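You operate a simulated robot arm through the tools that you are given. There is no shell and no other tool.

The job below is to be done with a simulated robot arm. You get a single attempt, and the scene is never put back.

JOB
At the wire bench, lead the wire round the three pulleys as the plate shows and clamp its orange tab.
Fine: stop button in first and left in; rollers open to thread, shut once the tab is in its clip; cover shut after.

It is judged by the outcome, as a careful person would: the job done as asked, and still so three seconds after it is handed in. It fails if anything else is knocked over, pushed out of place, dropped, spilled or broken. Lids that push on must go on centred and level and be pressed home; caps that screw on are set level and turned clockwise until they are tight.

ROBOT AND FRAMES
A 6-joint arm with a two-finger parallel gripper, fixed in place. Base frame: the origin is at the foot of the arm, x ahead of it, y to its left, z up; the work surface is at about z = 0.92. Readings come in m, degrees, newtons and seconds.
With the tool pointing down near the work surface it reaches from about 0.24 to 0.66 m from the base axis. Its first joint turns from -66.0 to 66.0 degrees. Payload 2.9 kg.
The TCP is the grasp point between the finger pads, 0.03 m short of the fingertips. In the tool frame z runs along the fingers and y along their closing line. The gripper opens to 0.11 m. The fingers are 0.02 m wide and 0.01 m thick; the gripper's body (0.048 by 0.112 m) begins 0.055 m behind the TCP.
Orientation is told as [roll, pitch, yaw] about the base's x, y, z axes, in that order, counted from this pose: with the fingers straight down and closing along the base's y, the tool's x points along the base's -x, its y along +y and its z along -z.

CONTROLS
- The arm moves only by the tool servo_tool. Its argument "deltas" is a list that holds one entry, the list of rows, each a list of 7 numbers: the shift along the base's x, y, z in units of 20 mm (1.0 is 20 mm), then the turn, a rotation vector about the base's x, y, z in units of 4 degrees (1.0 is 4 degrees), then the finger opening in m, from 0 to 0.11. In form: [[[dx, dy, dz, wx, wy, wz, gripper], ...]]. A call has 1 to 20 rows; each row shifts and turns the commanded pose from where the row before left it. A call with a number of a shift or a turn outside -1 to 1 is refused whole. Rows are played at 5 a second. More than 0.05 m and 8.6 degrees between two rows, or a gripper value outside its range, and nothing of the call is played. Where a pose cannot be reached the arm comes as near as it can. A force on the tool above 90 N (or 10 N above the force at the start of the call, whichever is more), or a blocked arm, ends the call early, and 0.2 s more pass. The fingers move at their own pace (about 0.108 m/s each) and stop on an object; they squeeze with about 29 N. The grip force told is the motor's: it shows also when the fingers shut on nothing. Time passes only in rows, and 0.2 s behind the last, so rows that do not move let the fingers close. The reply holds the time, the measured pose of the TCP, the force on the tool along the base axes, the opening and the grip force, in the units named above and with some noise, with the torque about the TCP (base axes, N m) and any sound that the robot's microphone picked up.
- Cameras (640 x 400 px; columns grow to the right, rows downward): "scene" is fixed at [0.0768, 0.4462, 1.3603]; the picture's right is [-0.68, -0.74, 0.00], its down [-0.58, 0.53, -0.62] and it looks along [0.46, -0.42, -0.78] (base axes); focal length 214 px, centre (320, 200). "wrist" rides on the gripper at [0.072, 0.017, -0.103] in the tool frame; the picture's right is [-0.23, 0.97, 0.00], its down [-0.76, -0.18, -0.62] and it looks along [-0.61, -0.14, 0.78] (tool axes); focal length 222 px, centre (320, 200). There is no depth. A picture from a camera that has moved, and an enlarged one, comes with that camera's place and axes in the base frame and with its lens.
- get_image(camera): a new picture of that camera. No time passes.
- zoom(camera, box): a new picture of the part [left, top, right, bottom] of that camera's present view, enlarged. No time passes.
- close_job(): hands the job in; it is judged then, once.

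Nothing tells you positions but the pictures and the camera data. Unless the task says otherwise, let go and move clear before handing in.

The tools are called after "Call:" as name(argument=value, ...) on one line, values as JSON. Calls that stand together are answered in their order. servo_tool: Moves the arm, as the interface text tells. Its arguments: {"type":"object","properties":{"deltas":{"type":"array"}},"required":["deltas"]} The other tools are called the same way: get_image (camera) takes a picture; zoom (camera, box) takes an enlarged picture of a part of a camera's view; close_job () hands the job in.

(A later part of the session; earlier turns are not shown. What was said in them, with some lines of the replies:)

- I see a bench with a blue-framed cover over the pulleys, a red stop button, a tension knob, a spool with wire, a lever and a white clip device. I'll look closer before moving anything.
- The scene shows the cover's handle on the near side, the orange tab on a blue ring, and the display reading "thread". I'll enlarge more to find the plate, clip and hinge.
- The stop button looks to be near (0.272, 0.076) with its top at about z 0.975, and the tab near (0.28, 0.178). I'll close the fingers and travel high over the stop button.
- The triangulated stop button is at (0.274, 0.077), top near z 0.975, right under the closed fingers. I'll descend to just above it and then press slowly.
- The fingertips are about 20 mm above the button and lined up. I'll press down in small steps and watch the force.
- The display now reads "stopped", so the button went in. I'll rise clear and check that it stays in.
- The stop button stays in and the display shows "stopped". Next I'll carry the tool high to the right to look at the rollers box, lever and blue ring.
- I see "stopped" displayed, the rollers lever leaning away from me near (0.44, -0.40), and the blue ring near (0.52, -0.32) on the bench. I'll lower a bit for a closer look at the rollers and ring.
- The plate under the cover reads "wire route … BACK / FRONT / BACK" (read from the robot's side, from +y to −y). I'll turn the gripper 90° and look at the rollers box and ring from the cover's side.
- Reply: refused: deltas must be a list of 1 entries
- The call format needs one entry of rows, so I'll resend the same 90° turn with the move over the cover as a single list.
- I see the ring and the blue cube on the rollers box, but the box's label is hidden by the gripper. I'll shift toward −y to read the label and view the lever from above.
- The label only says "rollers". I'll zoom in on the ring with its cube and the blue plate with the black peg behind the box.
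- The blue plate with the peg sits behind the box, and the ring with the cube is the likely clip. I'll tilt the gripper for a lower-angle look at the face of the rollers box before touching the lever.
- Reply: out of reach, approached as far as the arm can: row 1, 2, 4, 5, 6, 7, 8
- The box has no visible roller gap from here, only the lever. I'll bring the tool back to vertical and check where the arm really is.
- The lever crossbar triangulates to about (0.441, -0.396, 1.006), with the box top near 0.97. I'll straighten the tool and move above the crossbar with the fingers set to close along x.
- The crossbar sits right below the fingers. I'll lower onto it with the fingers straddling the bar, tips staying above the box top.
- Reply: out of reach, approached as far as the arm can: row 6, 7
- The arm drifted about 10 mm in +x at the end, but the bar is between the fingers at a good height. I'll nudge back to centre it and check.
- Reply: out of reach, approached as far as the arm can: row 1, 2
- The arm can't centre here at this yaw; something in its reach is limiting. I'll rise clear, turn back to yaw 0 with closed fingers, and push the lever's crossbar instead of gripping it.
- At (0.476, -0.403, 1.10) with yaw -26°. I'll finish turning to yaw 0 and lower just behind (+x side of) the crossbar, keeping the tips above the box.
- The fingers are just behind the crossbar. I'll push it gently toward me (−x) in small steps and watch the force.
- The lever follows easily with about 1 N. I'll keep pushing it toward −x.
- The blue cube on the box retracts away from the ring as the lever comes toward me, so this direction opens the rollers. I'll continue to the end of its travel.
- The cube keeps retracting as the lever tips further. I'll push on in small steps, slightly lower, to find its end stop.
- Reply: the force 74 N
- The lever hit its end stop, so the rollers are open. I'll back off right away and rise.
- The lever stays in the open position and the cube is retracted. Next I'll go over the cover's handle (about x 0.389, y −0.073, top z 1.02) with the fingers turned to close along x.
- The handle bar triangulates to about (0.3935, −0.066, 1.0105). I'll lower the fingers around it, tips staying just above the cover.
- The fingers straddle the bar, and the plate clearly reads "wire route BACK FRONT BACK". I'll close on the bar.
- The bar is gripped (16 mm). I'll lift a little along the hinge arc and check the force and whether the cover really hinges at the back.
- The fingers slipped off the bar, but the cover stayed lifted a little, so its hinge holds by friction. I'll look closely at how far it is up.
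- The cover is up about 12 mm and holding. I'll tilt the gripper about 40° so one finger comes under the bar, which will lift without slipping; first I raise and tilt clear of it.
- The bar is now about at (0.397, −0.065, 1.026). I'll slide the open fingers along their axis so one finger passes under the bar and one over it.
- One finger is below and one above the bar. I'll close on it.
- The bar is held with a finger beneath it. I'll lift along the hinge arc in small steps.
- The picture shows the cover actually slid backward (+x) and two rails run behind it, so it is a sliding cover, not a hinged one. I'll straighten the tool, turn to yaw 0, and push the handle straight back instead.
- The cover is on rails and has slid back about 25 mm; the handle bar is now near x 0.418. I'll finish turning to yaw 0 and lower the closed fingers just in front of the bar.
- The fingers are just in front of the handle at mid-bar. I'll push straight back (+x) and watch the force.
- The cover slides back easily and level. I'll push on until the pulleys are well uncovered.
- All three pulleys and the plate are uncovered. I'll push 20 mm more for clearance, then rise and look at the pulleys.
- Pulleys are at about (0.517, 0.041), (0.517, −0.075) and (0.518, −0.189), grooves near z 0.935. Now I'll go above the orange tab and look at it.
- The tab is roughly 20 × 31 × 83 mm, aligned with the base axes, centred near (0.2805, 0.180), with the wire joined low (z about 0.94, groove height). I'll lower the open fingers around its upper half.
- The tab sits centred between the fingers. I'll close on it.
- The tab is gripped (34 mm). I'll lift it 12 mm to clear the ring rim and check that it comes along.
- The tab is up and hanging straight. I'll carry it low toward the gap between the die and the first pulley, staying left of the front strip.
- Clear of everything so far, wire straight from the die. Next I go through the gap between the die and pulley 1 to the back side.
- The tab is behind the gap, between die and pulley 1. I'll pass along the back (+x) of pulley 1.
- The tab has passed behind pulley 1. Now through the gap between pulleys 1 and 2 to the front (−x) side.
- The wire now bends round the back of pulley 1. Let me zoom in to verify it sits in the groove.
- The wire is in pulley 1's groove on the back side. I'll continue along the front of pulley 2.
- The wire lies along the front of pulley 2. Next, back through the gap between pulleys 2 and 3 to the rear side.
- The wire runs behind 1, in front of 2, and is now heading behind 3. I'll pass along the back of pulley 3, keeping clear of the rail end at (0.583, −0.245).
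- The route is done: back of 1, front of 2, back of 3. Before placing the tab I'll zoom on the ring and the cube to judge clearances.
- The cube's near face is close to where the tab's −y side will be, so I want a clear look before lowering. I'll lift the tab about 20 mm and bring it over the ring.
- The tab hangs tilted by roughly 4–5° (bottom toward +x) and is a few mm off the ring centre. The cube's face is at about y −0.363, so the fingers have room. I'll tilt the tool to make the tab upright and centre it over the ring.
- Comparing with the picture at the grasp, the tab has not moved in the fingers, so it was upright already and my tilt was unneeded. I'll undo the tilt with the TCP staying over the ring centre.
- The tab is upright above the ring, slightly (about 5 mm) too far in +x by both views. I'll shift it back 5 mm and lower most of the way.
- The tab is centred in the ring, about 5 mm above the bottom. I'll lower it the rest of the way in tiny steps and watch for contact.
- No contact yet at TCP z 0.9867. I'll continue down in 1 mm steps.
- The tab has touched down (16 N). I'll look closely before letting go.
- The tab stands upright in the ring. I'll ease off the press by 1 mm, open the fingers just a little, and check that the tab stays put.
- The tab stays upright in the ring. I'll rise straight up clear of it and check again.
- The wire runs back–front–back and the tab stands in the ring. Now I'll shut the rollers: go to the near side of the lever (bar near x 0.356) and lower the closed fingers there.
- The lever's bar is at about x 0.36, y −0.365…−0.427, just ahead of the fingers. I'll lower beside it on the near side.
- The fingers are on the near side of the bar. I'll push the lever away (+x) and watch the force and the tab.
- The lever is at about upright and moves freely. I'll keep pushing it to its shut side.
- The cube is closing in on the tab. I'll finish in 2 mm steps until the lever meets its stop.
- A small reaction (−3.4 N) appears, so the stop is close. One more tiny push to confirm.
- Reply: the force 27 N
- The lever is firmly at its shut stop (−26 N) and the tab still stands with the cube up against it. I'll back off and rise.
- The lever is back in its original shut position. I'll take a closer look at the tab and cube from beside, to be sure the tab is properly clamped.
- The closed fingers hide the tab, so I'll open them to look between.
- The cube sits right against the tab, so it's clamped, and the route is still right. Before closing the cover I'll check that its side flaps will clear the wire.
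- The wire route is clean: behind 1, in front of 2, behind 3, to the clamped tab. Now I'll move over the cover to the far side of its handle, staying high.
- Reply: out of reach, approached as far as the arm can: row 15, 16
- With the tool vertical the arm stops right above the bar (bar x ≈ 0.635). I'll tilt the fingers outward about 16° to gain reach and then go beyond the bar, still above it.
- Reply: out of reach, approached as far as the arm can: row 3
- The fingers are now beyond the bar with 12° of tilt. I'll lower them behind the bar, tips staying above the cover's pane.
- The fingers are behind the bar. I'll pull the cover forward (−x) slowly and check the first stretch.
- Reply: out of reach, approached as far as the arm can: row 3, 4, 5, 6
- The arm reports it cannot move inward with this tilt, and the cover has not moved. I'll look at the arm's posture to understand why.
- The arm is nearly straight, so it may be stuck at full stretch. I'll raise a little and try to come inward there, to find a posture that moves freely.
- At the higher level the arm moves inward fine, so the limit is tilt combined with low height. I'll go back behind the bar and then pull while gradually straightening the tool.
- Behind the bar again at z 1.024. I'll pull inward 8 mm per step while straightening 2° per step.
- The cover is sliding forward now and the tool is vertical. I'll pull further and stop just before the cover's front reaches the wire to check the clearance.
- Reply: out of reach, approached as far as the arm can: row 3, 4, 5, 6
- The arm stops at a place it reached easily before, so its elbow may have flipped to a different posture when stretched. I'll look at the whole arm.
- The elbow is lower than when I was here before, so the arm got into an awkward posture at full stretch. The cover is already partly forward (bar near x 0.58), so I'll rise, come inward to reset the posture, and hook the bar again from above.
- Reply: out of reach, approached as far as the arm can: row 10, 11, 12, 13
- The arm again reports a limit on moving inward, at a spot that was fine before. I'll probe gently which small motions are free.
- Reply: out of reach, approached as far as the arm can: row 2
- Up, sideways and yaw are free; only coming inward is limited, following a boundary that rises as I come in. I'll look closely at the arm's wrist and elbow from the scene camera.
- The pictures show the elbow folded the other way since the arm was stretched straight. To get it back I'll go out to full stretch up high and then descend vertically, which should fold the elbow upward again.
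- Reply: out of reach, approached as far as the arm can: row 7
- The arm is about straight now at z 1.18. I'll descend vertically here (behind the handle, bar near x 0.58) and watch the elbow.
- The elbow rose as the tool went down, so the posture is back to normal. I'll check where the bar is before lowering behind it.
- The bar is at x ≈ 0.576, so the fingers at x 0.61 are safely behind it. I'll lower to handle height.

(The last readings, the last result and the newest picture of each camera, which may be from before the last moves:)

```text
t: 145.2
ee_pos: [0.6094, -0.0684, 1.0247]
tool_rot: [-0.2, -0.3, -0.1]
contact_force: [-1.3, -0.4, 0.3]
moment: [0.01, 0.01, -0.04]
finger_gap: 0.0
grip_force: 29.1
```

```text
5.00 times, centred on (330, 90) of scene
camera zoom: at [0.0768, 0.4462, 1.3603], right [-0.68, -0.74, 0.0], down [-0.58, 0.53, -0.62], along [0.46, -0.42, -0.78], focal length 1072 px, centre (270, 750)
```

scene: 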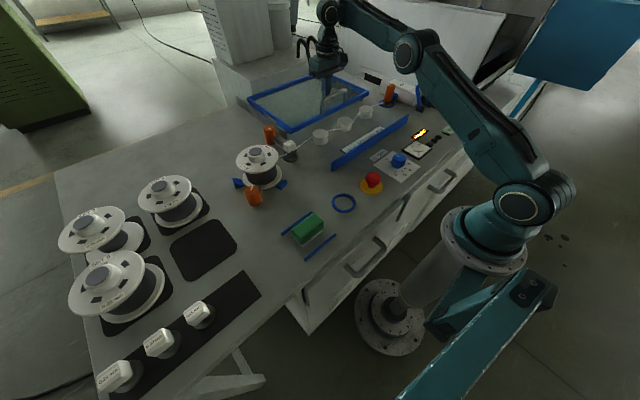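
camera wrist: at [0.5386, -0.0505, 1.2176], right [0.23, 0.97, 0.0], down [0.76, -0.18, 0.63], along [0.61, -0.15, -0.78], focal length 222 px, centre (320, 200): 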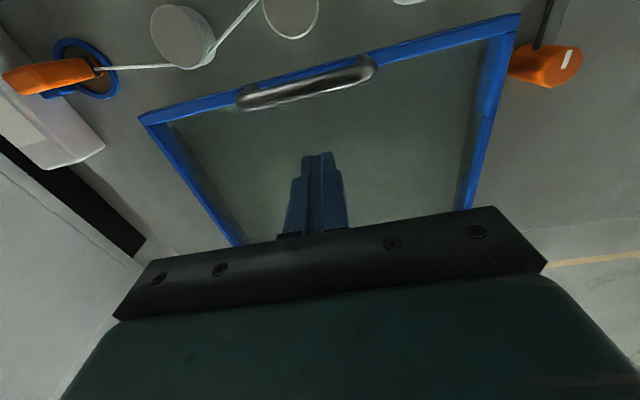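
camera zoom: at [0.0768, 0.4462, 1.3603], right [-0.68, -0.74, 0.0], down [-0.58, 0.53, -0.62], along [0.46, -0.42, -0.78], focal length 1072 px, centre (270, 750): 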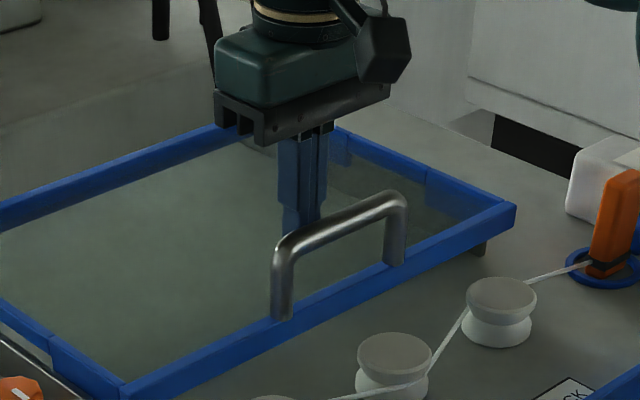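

The arm may still be in the odd posture. I'll look at the wrist and elbow closely in this pose.

Call:
zoom(camera="scene", box=[290, 0, 450, 100])

Call:
zoom(camera="scene", box=[380, 0, 600, 240])

```text
4.00 times, centred on (370, 50) of scene
camera zoom: at [0.0768, 0.4462, 1.3603], right [-0.68, -0.74, 0.0], down [-0.58, 0.53, -0.62], along [0.46, -0.42, -0.78], focal length 858 px, centre (120, 800)
```

zoom: 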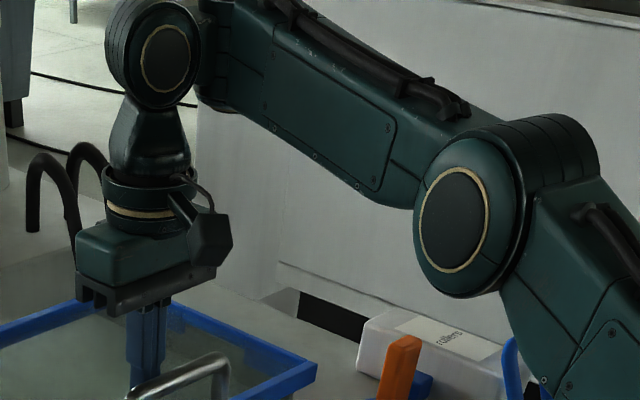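

```text
1.67 times, centred on (490, 120) of scene
camera zoom: at [0.0768, 0.4462, 1.3603], right [-0.68, -0.74, 0.0], down [-0.58, 0.53, -0.62], along [0.46, -0.42, -0.78], focal length 358 px, centre (37, 333)
```

zoom: 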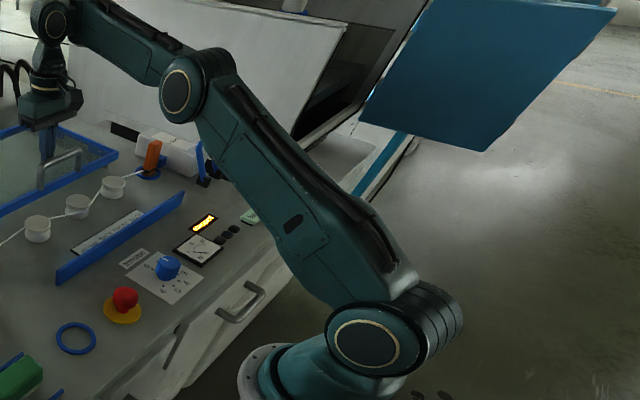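

From the geometry the elbow is actually still up, so I'll simply test small inward steps from here and see what happens.

Call:
servo_tool(deltas=[[[-0.25, 0, 0, 0, 0, 0, 0], [-0.25, 0, 0, 0, 0, 0, 0]]])

Call:
servo_tool(deltas=[[[-0.25, 0, 0, 0, 0, 0, 0], [-0.25, 0, 0, 0, 0, 0, 0]]])

Call:
servo_tool(deltas=[[[-0.25, 0, 0, 0, 0, 0, 0], [-0.25, 0, 0, 0, 0, 0, 0]]])

```text
t: 145.8
ee_pos: [0.601, -0.0685, 1.0252]
tool_rot: [-0.2, 0.0, -0.1]
contact_force: [0.0, 0.0, -1.1]
moment: [-0.04, 0.04, 0.02]
finger_gap: 0.0
grip_force: 28.8
```

```text
t: 146.4
ee_pos: [0.6004, -0.0687, 1.0233]
tool_rot: [-0.2, -0.1, -0.2]
contact_force: [-1.2, -0.5, -0.7]
moment: [0.0, 0.04, -0.02]
finger_gap: 0.0
grip_force: 28.8
out of reach, approached as far as the arm can: row 1, 2
```

```text
t: 147.0
ee_pos: [0.6001, -0.0694, 1.0247]
tool_rot: [-0.2, -0.1, -0.1]
contact_force: [-0.5, -0.3, -0.7]
moment: [-0.04, 0.04, 0.01]
finger_gap: 0.0
grip_force: 29.4
out of reach, approached as far as the arm can: row 1, 2
```

The limit appears again at x 0.600. I'll compare the arm's shape now with the earlier picture taken at nearly the same tool position.

Call:
get_image(camera="scene")

```text
taken
```

scene: 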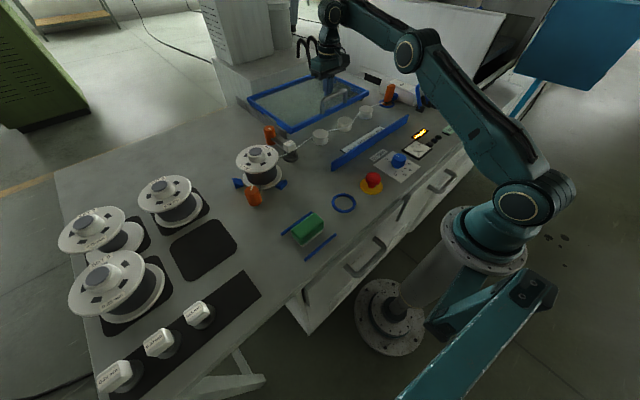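

The shape differs from before at nearly the same tool position, so the arm needs to be brought back to its usual posture. The same trouble cleared earlier after swinging to the lever area, so I'll rise and swing there at a safe height, then test moving inward.

Call:
servo_tool(deltas=[[[0.1, 0, 0.9, 0, 0, 0, 0], [0, 0, 1, 0, 0, 0, 0], [0, 0, 1, 0, 0, 0, 0], [0, 0, 1, 0, 0, 0, 0], [0, 0, 1, 0, 0, 0, 0], [-0.36, -0.95, 0, 0, 0, 0, 0], [-0.36, -0.95, 0, 0, 0, 0, 0], [-0.36, -0.95, 0, 0, 0, 0, 0], [-0.36, -0.95, 0, 0, 0, 0, 0], [-0.36, -0.95, 0, 0, 0, 0, 0], [-0.36, -0.95, 0, 0, 0, 0, 0], [-0.36, -0.95, 0, 0, 0, 0, 0], [-0.36, -0.95, 0, 0, 0, 0, 0], [-0.36, -0.95, 0, 0, 0, 0, 0]]])

Call:
servo_tool(deltas=[[[-0.5, 0, 0, 0, 0, 0, 0], [-0.5, 0, 0, 0, 0, 0, 0], [-0.5, 0, 0, 0, 0, 0, 0], [-0.5, 0, 0, 0, 0, 0, 0], [-0.5, 0, 0, 0, 0, 0, 0], [-0.5, 0, 0, 0, 0, 0, 0]]])

```text
t: 150.0
ee_pos: [0.5398, -0.2388, 1.1217]
tool_rot: [-0.2, -0.2, -0.2]
contact_force: [0.7, 0.8, 0.1]
moment: [0.0, 0.0, 0.0]
finger_gap: 0.0
grip_force: 28.9
```

```text
t: 151.4
ee_pos: [0.4833, -0.2428, 1.1292]
tool_rot: [-0.1, -0.1, -0.2]
contact_force: [-1.1, 0.2, -0.1]
moment: [-0.03, 0.01, -0.04]
finger_gap: 0.0004
grip_force: 28.8
out of reach, approached as far as the arm can: row 6
```

The limit follows the arm round, so it is a matter of arm posture. Earlier it cleared when I approached full stretch without being refused, near the lever at z 1.10. I'll repeat that there and test moving inward at that height.

Call:
servo_tool(deltas=[[[0.1, -0.89, -0.1, 0, 0, 0, 0], [0, -0.89, -0.15, 0, 0, 0, 0], [-0.05, -0.89, -0.15, 0, 0, 0, 0], [-0.05, -0.89, -0.15, 0, 0, 0, 0], [-0.05, -0.89, -0.15, 0, 0, 0, 0], [-0.05, -0.89, -0.15, 0, 0, 0, 0], [-0.05, -0.89, -0.15, 0, 0, 0, 0], [-0.05, -0.89, -0.15, 0, 0, 0, 0], [-0.05, -0.89, -0.15, 0, 0, 0, 0], [0, 0, 0, 0, 0, 0, 0]]])

Call:
get_image(camera="scene")

```text
t: 153.6
ee_pos: [0.4796, -0.4055, 1.1011]
tool_rot: [-0.2, -0.2, -0.1]
contact_force: [0.0, -0.2, -1.1]
moment: [0.0, 0.0, 0.01]
finger_gap: 0.0
grip_force: 29.5
```

```text
taken
```

scene: 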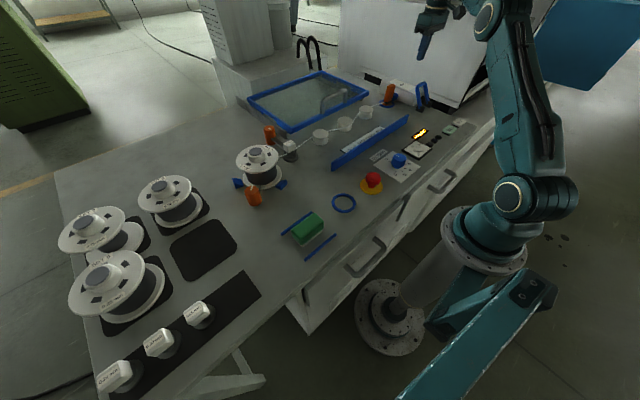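

The posture here looks just like it did earlier before things freed up. I'll test inward moves at this height.

Call:
servo_tool(deltas=[[[-0.6, 0, 0, 0, 0, 0, 0], [-0.6, 0, 0, 0, 0, 0, 0], [-0.6, 0, 0, 0, 0, 0, 0], [-0.6, 0, 0, 0, 0, 0, 0], [-0.6, 0, 0, 0, 0, 0, 0], [-0.6, 0, 0, 0, 0, 0, 0], [-0.6, 0, 0, 0, 0, 0, 0], [-0.6, 0, 0, 0, 0, 0, 0]]])

Call:
get_image(camera="scene")

```text
t: 155.4
ee_pos: [0.3814, -0.4041, 1.102]
tool_rot: [-0.2, -0.1, -0.1]
contact_force: [-0.5, -1.3, 0.0]
moment: [0.0, 0.04, -0.03]
finger_gap: 0.0
grip_force: 29.3
```

```text
taken
```

scene: 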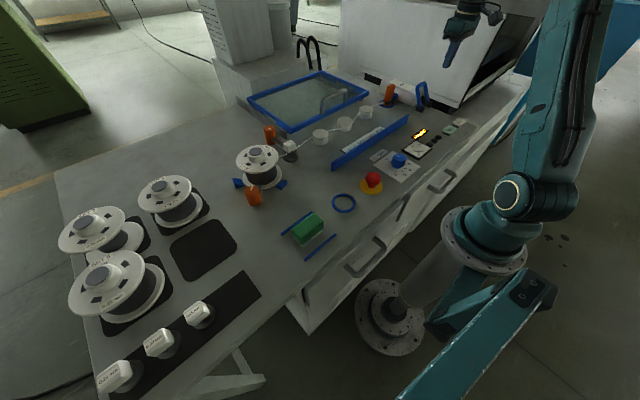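

No refusal so far. I'll keep coming inward to be sure it's free.

Call:
servo_tool(deltas=[[[-0.3, 0.6, 0, 0, 0, 0, 0], [-0.3, 0.6, 0, 0, 0, 0, 0], [-0.3, 0.6, 0, 0, 0, 0, 0], [-0.3, 0.6, 0, 0, 0, 0, 0], [-0.3, 0.6, 0, 0, 0, 0, 0], [-0.3, 0.6, 0, 0, 0, 0, 0]]])

Call:
get_image(camera="scene")

```text
t: 156.8
ee_pos: [0.344, -0.33, 1.1039]
tool_rot: [-0.2, -0.2, -0.1]
contact_force: [-0.1, 0.6, -1.0]
moment: [0.03, 0.02, 0.01]
finger_gap: 0.0
grip_force: 28.7
```

```text
taken
```

scene: 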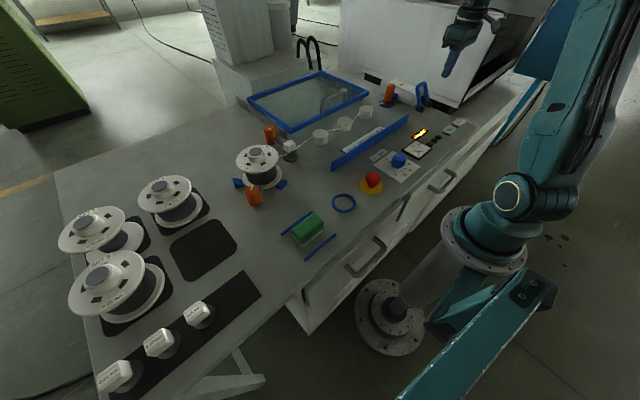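

The arm moves freely again. I'll go back over the cover, staying well inside full stretch, and stop just beyond the bar (x ≈ 0.606).

Call:
servo_tool(deltas=[[[0.55, 0.93, 0, 0, 0, 0, 0], [0.55, 0.93, 0, 0, 0, 0, 0], [0.55, 0.93, 0, 0, 0, 0, 0], [0.55, 0.93, 0, 0, 0, 0, 0], [0.55, 0.93, 0, 0, 0, 0, 0], [0.55, 0.93, 0, 0, 0, 0, 0], [0.55, 0.93, 0, 0, 0, 0, 0], [0.55, 0.93, 0, 0, 0, 0, 0], [0.55, 0.93, 0, 0, 0, 0, 0], [0.55, 0.93, 0, 0, 0, 0, 0], [0.55, 0.93, 0, 0, 0, 0, 0], [0.55, 0.93, 0, 0, 0, 0, 0], [0.55, 0.93, 0, 0, 0, 0, 0], [0.55, 0.93, 0, 0, 0, 0, 0], [0, 0, 0, 0, 0, 0, 0]]])

Call:
servo_tool(deltas=[[[0.6, 0.05, -0.25, 0, 0, 0, 0], [0.6, 0, -0.25, 0, 0, 0, 0], [0.6, 0, -0.25, 0, 0, 0, 0], [0.6, 0, -0.25, 0, 0, 0, 0], [0.6, 0, -0.25, 0, 0, 0, 0], [0.6, 0, -0.25, 0, 0, 0, 0], [0.6, 0, 0, 0, 0, 0, 0], [0.6, 0, 0, 0, 0, 0, 0], [0.4, 0, 0, 0, 0, 0, 0], [0, 0, 0, 0, 0, 0, 0]]])

Call:
get_image(camera="wrist")

Call:
get_image(camera="scene")

```text
t: 160.0
ee_pos: [0.5004, -0.0683, 1.1031]
tool_rot: [-0.1, -0.2, 0.0]
contact_force: [0.3, 0.9, -0.7]
moment: [-0.02, 0.01, -0.04]
finger_gap: 0.0
grip_force: 29.6
```

```text
t: 162.2
ee_pos: [0.6048, -0.0691, 1.0715]
tool_rot: [-0.1, -0.1, -0.1]
contact_force: [-0.2, -0.3, 0.2]
moment: [-0.02, 0.0, -0.02]
finger_gap: 0.0
grip_force: 28.8
```

```text
taken
camera wrist: at [0.5324, -0.0515, 1.1753], right [0.23, 0.97, 0.0], down [0.76, -0.18, 0.63], along [0.61, -0.15, -0.78], focal length 222 px, centre (320, 200)
```

wrist: 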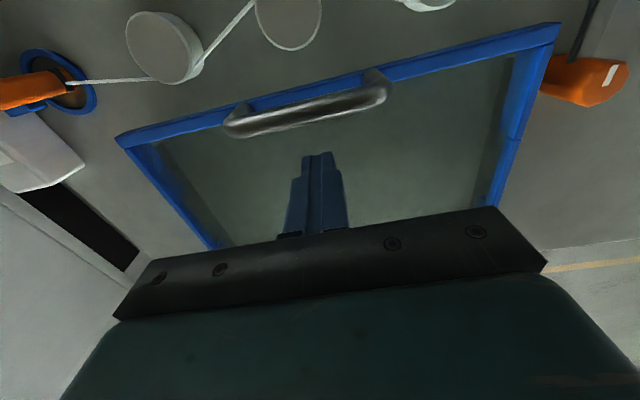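

```text
taken
```

scene: 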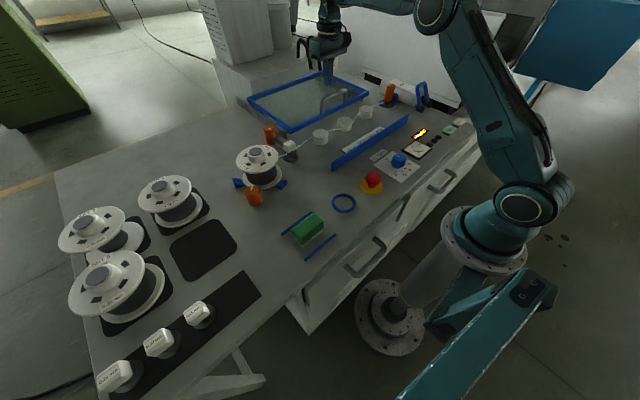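

The elbow is in its usual high place and the bar is at x ≈ 0.578, just in front of the fingers. I'll lower to handle height and pull gently.

Call:
servo_tool(deltas=[[[0, 0, -0.8, 0, 0, 0, 0], [0, 0, -0.8, 0, 0, 0, 0], [0, 0, -0.75, 0, 0, 0, 0], [0, 0, 0, 0, 0, 0, 0]]])

Call:
servo_tool(deltas=[[[-0.3, 0, 0, 0, 0, 0, 0], [-0.3, 0, 0, 0, 0, 0, 0], [-0.4, 0, 0, 0, 0, 0, 0], [-0.4, 0, 0, 0, 0, 0, 0], [0, 0, 0, 0, 0, 0, 0]]])

Call:
zoom(camera="scene", box=[250, 60, 410, 160])

```text
t: 163.2
ee_pos: [0.6055, -0.0689, 1.0253]
tool_rot: [-0.1, -0.3, -0.1]
contact_force: [-0.6, -0.2, 0.4]
moment: [0.02, 0.0, -0.02]
finger_gap: 0.0002
grip_force: 29.1
```

```text
t: 164.4
ee_pos: [0.5756, -0.0703, 1.0254]
tool_rot: [-0.4, -0.3, -0.2]
contact_force: [0.8, 0.0, 0.4]
moment: [-0.01, -0.04, -0.01]
finger_gap: 0.0003
grip_force: 28.6
```

```text
4.00 times, centred on (330, 110) of scene
camera zoom: at [0.0768, 0.4463, 1.3603], right [-0.68, -0.74, 0.0], down [-0.58, 0.53, -0.62], along [0.46, -0.42, -0.78], focal length 858 px, centre (280, 560)
```

zoom: 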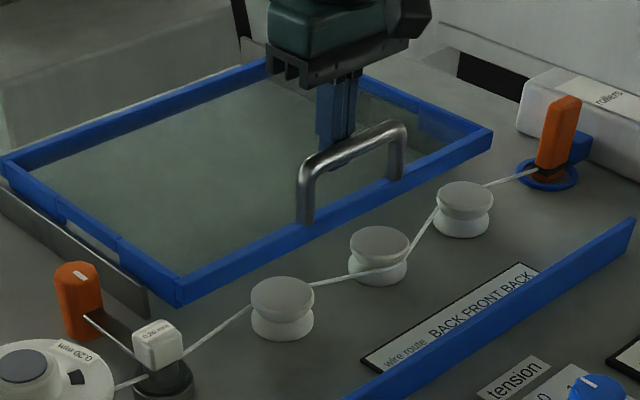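

The cover follows smoothly now. Its front edge is about to pass over the wire; I'll go a few centimetres and check the wire is not disturbed.

Call:
servo_tool(deltas=[[[-0.4, 0, 0, 0, 0, 0, 0], [-0.4, 0, 0, 0, 0, 0, 0], [-0.4, 0, 0, 0, 0, 0, 0], [-0.4, 0, 0, 0, 0, 0, 0], [-0.4, 0, 0, 0, 0, 0, 0], [0, 0, 0, 0, 0, 0, 0]]])

Call:
zoom(camera="scene", box=[250, 60, 410, 160])

Call:
zoom(camera="scene", box=[270, 110, 350, 160])

```text
t: 165.8
ee_pos: [0.5365, -0.0707, 1.0263]
tool_rot: [-0.2, -0.2, -0.1]
contact_force: [1.5, -0.2, -0.1]
moment: [-0.01, 0.02, 0.01]
finger_gap: 0.0
grip_force: 29.5
```

```text
4.00 times, centred on (330, 110) of scene
camera zoom: at [0.0768, 0.4463, 1.3603], right [-0.68, -0.74, 0.0], down [-0.58, 0.53, -0.62], along [0.46, -0.42, -0.78], focal length 858 px, centre (280, 560)
```

zoom: 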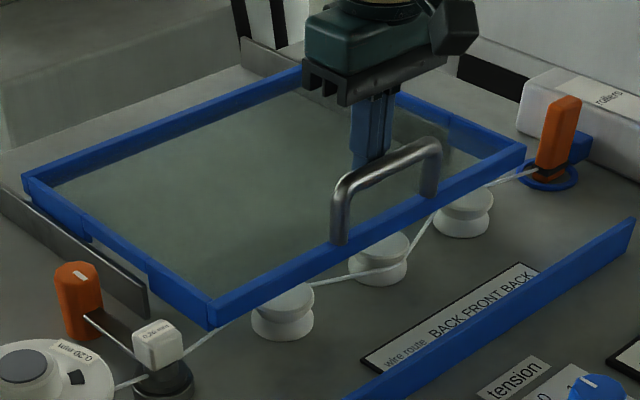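

```text
8.00 times, centred on (310, 135) of scene
camera zoom: at [0.0768, 0.4463, 1.3603], right [-0.68, -0.74, 0.0], down [-0.58, 0.53, -0.62], along [0.46, -0.42, -0.78], focal length 1716 px, centre (400, 720)
```

zoom: 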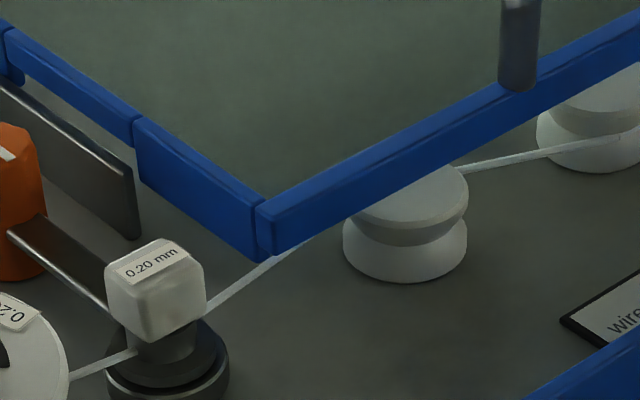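

The cover's edge passes above the wire without touching it. I'll keep pulling.

Call:
servo_tool(deltas=[[[-0.4, 0, 0, 0, 0, 0, 0], [-0.4, 0, 0, 0, 0, 0, 0], [-0.4, 0, 0, 0, 0, 0, 0], [-0.4, 0, 0, 0, 0, 0, 0], [-0.4, 0, 0, 0, 0, 0, 0], [-0.4, 0, 0, 0, 0, 0, 0], [-0.4, 0, 0, 0, 0, 0, 0], [0, 0, 0, 0, 0, 0, 0]]])

Call:
zoom(camera="scene", box=[260, 70, 420, 170])

```text
t: 167.6
ee_pos: [0.4801, -0.0712, 1.026]
tool_rot: [-0.2, -0.2, -0.1]
contact_force: [0.1, 0.5, -1.4]
moment: [0.02, 0.01, 0.04]
finger_gap: 0.0
grip_force: 29.0
```

```text
4.00 times, centred on (340, 120) of scene
camera zoom: at [0.0768, 0.4462, 1.3603], right [-0.68, -0.74, 0.0], down [-0.58, 0.53, -0.62], along [0.46, -0.42, -0.78], focal length 858 px, centre (240, 520)
```

zoom: 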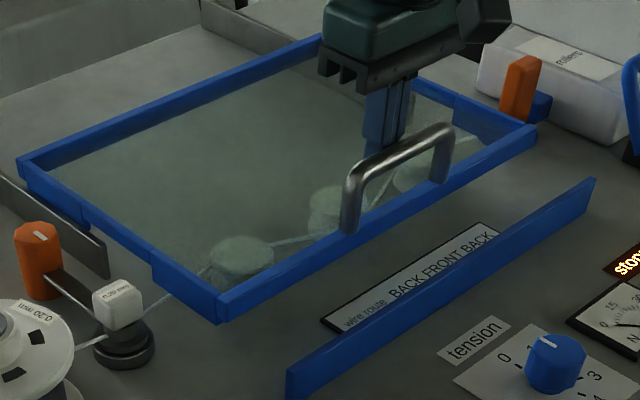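

Smooth so far; the tab and die are clear of the cover. I'll pull on toward closed.

Call:
servo_tool(deltas=[[[-0.4, 0, 0, 0, 0, 0, 0], [-0.4, 0, 0, 0, 0, 0, 0], [-0.4, 0, 0, 0, 0, 0, 0], [-0.4, 0, 0, 0, 0, 0, 0], [-0.4, 0, 0, 0, 0, 0, 0], [-0.4, 0, 0, 0, 0, 0, 0], [-0.3, 0, 0, 0, 0, 0, 0], [0, 0, 0, 0, 0, 0, 0]]])

Call:
zoom(camera="scene", box=[260, 70, 420, 170])

```text
t: 169.4
ee_pos: [0.427, -0.0683, 1.0264]
tool_rot: [-0.2, -0.1, -0.1]
contact_force: [0.5, 0.4, 0.0]
moment: [0.01, -0.01, 0.02]
finger_gap: 0.0
grip_force: 29.0
```

```text
4.00 times, centred on (340, 120) of scene
camera zoom: at [0.0768, 0.4462, 1.3603], right [-0.68, -0.74, 0.0], down [-0.58, 0.53, -0.62], along [0.46, -0.42, -0.78], focal length 858 px, centre (240, 520)
```

zoom: 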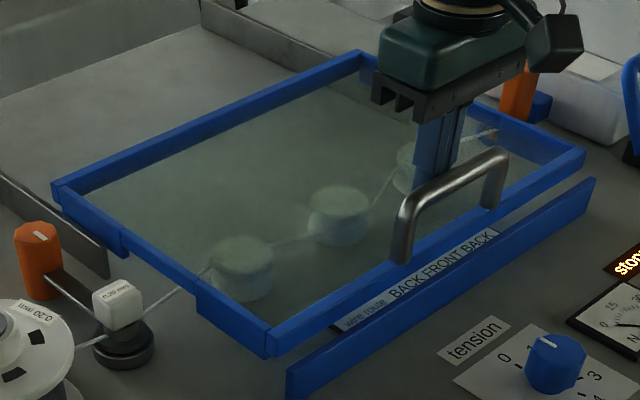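

Nearly closed, about 15 mm to go. I'll finish in small steps and watch for the stop.

Call:
servo_tool(deltas=[[[-0.2, 0, 0, 0, 0, 0, 0], [-0.2, 0, 0, 0, 0, 0, 0], [-0.15, 0, 0, 0, 0, 0, 0], [-0.1, 0, 0, 0, 0, 0, 0], [0, 0, 0, 0, 0, 0, 0]]])

Call:
zoom(camera="scene", box=[270, 80, 430, 180])

```text
t: 170.6
ee_pos: [0.4126, -0.0693, 1.0252]
tool_rot: [-0.2, -0.2, -0.1]
contact_force: [0.6, 0.4, -0.5]
moment: [-0.01, 0.01, -0.03]
finger_gap: 0.0
grip_force: 29.0
```

```text
4.00 times, centred on (350, 130) of scene
camera zoom: at [0.0768, 0.4462, 1.3603], right [-0.68, -0.74, 0.0], down [-0.58, 0.53, -0.62], along [0.46, -0.42, -0.78], focal length 858 px, centre (200, 480)
```

zoom: 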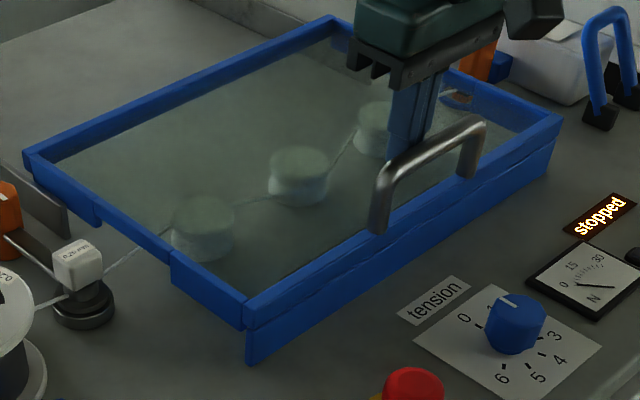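

The cover looks just as it did when closed at the start. I'll nudge 2 mm more to confirm it is against its stop.

Call:
servo_tool(deltas=[[[-0.06, 0, 0, 0, 0, 0, 0], [-0.06, 0, 0, 0, 0, 0, 0], [0, 0, 0, 0, 0, 0, 0]]])

```text
t: 171.4
ee_pos: [0.4106, -0.0688, 1.0269]
tool_rot: [-0.2, -0.3, -0.1]
contact_force: [-0.5, 0.3, 0.5]
moment: [-0.01, 0.0, -0.03]
finger_gap: 0.0
grip_force: 29.5
```

No stop force yet; another small nudge.

Call:
servo_tool(deltas=[[[-0.06, 0, 0, 0, 0, 0, 0], [-0.06, 0, 0, 0, 0, 0, 0], [0, 0, 0, 0, 0, 0, 0]]])

Call:
zoom(camera="scene", box=[270, 80, 430, 180])

```text
t: 172.2
ee_pos: [0.4102, -0.0695, 1.0266]
tool_rot: [0.0, -0.4, -0.1]
contact_force: [13.8, -0.4, -3.2]
moment: [-0.03, -0.19, 0.03]
finger_gap: 0.0
grip_force: 28.6
```

```text
4.00 times, centred on (350, 130) of scene
camera zoom: at [0.0772, 0.4462, 1.3603], right [-0.68, -0.74, 0.0], down [-0.58, 0.53, -0.62], along [0.46, -0.42, -0.78], focal length 858 px, centre (200, 480)
```

zoom: 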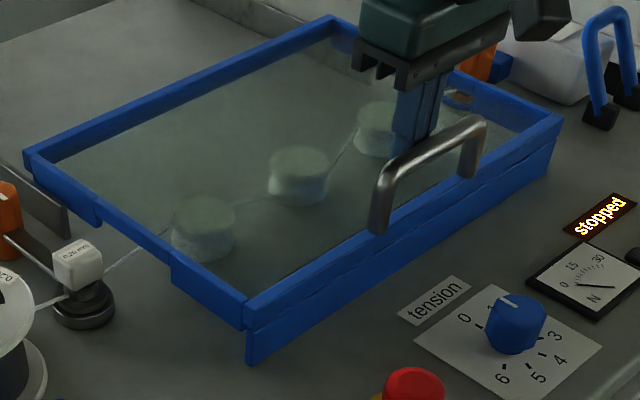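

The cover is against its stop (14 N), fully shut. I'll ease off, rise straight up clear of the handle, and inspect everything.

Call:
servo_tool(deltas=[[[0.2, 0, 0, 0, 0, 0, 0], [0.2, 0, 0.1, 0, 0, 0, 0], [0, 0, 0.8, 0, 0, 0, 0], [0, 0, 1, 0, 0, 0, 0], [0, 0, 1, 0, 0, 0, 0], [0, 0, 1, 0, 0, 0, 0], [-0.5, 0, 1, 0, 0, 0, 0], [-0.8, 0, 1, 0, 0, 0, 0], [-0.8, 0, 1, 0, 0, 0, 0], [-0.8, 0, 0.5, 0, 0, 0, 0], [-0.8, 0, 0, 0, 0, 0, 0], [-0.5, 0, 0, 0, 0, 0, 0], [0, 0, 0, 0, 0, 0, 0]]])

Call:
get_image(camera="scene")

Call:
zoom(camera="scene", box=[270, 70, 430, 190])

Call:
zoom(camera="scene", box=[360, 70, 450, 130])

Call:
get_image(camera="wrist")

```text
t: 175.0
ee_pos: [0.333, -0.0679, 1.1728]
tool_rot: [-0.3, 0.0, -0.2]
contact_force: [0.8, -0.5, -0.5]
moment: [-0.01, -0.03, -0.02]
finger_gap: 0.0001
grip_force: 29.4
```

```text
taken
```

scene: 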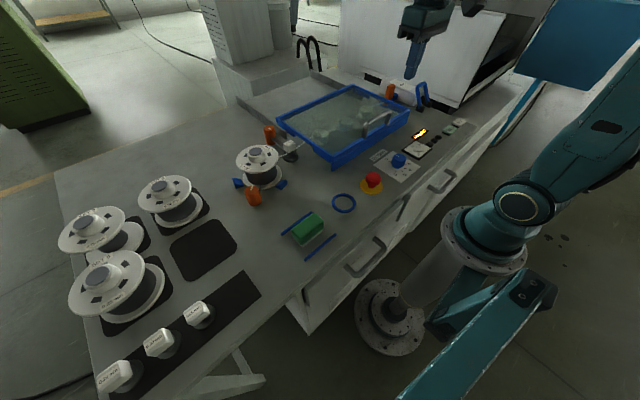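

```text
3.33 times, centred on (350, 130) of scene
camera zoom: at [0.0768, 0.4462, 1.3603], right [-0.68, -0.74, 0.0], down [-0.58, 0.53, -0.62], along [0.46, -0.42, -0.78], focal length 715 px, centre (220, 433)
```

zoom: 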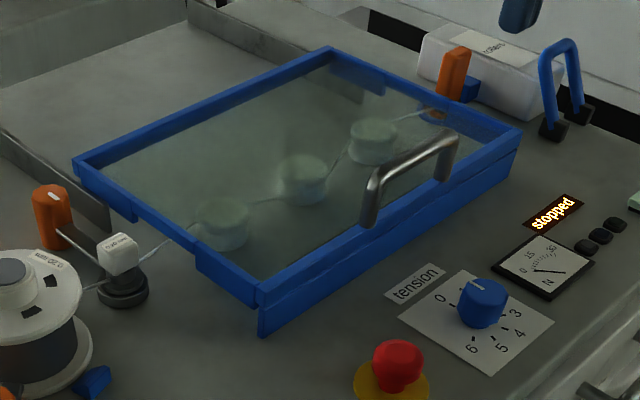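

```text
6.67 times, centred on (405, 100) of scene
camera zoom: at [0.0768, 0.4462, 1.3603], right [-0.68, -0.74, 0.0], down [-0.58, 0.53, -0.62], along [0.46, -0.42, -0.78], focal length 1430 px, centre (-247, 867)
```

zoom: 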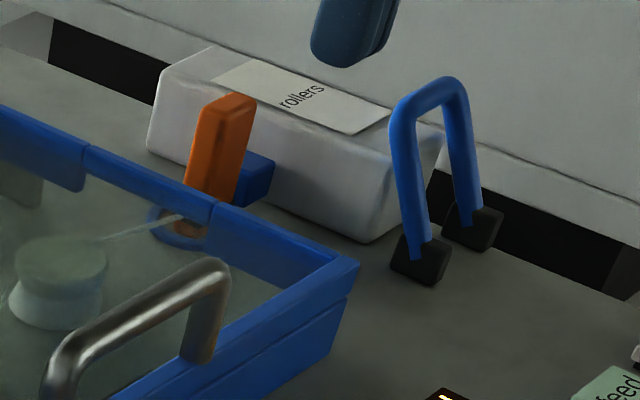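

```text
taken
camera wrist: at [0.2598, -0.0505, 1.2759], right [0.23, 0.97, 0.0], down [0.76, -0.18, 0.63], along [0.61, -0.15, -0.78], focal length 222 px, centre (320, 200)
```

wrist: 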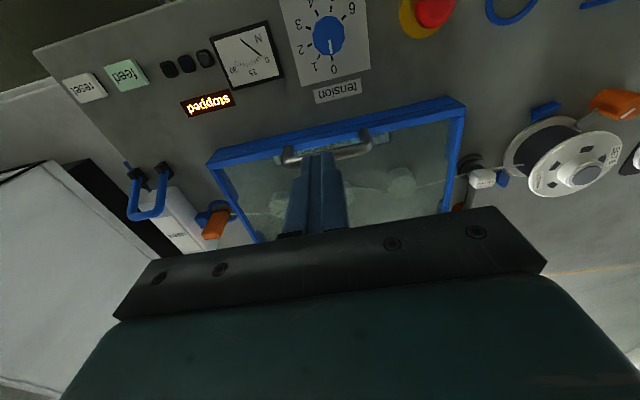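

All checks pass: the stop is in (display "stopped"), the wire runs back–front–back, and the tab is held in its clip. The rollers lever and cover are both shut, and the arm is clear. I'll hand the job in.

Call:
close_job()

```text
The job is handed in.
```

The job is handed in. From the final pictures, everything asked for looks done:

- **Stop button:** it was pressed first and left in, and the display reads "stopped".
- **Rollers:** I opened them before threading and shut them against their stop once the tab was in its clip.
- **Wire:** it runs behind pulley 1, in front of pulley 2 and behind pulley 3, as the plate shows ("BACK FRONT BACK").
- **Orange tab:** it stands in the blue ring by the rollers box, with the blue block right beside it. I took that ring and block to be its clip, since nothing is labelled as one.
- **Cover:** I slid it back to its stop last, and it passed over the wire without visibly disturbing it.

- **First attempt on the cover:** I took the cover to be hinged and pulled up on its handle. The fingers slipped off twice before I saw that it slides.
- **Lever force:** while opening the rollers I pushed the lever into its end stop with about 70 N.

Nothing looks damaged or out of place in the pictures. The arm is clear of the bench.
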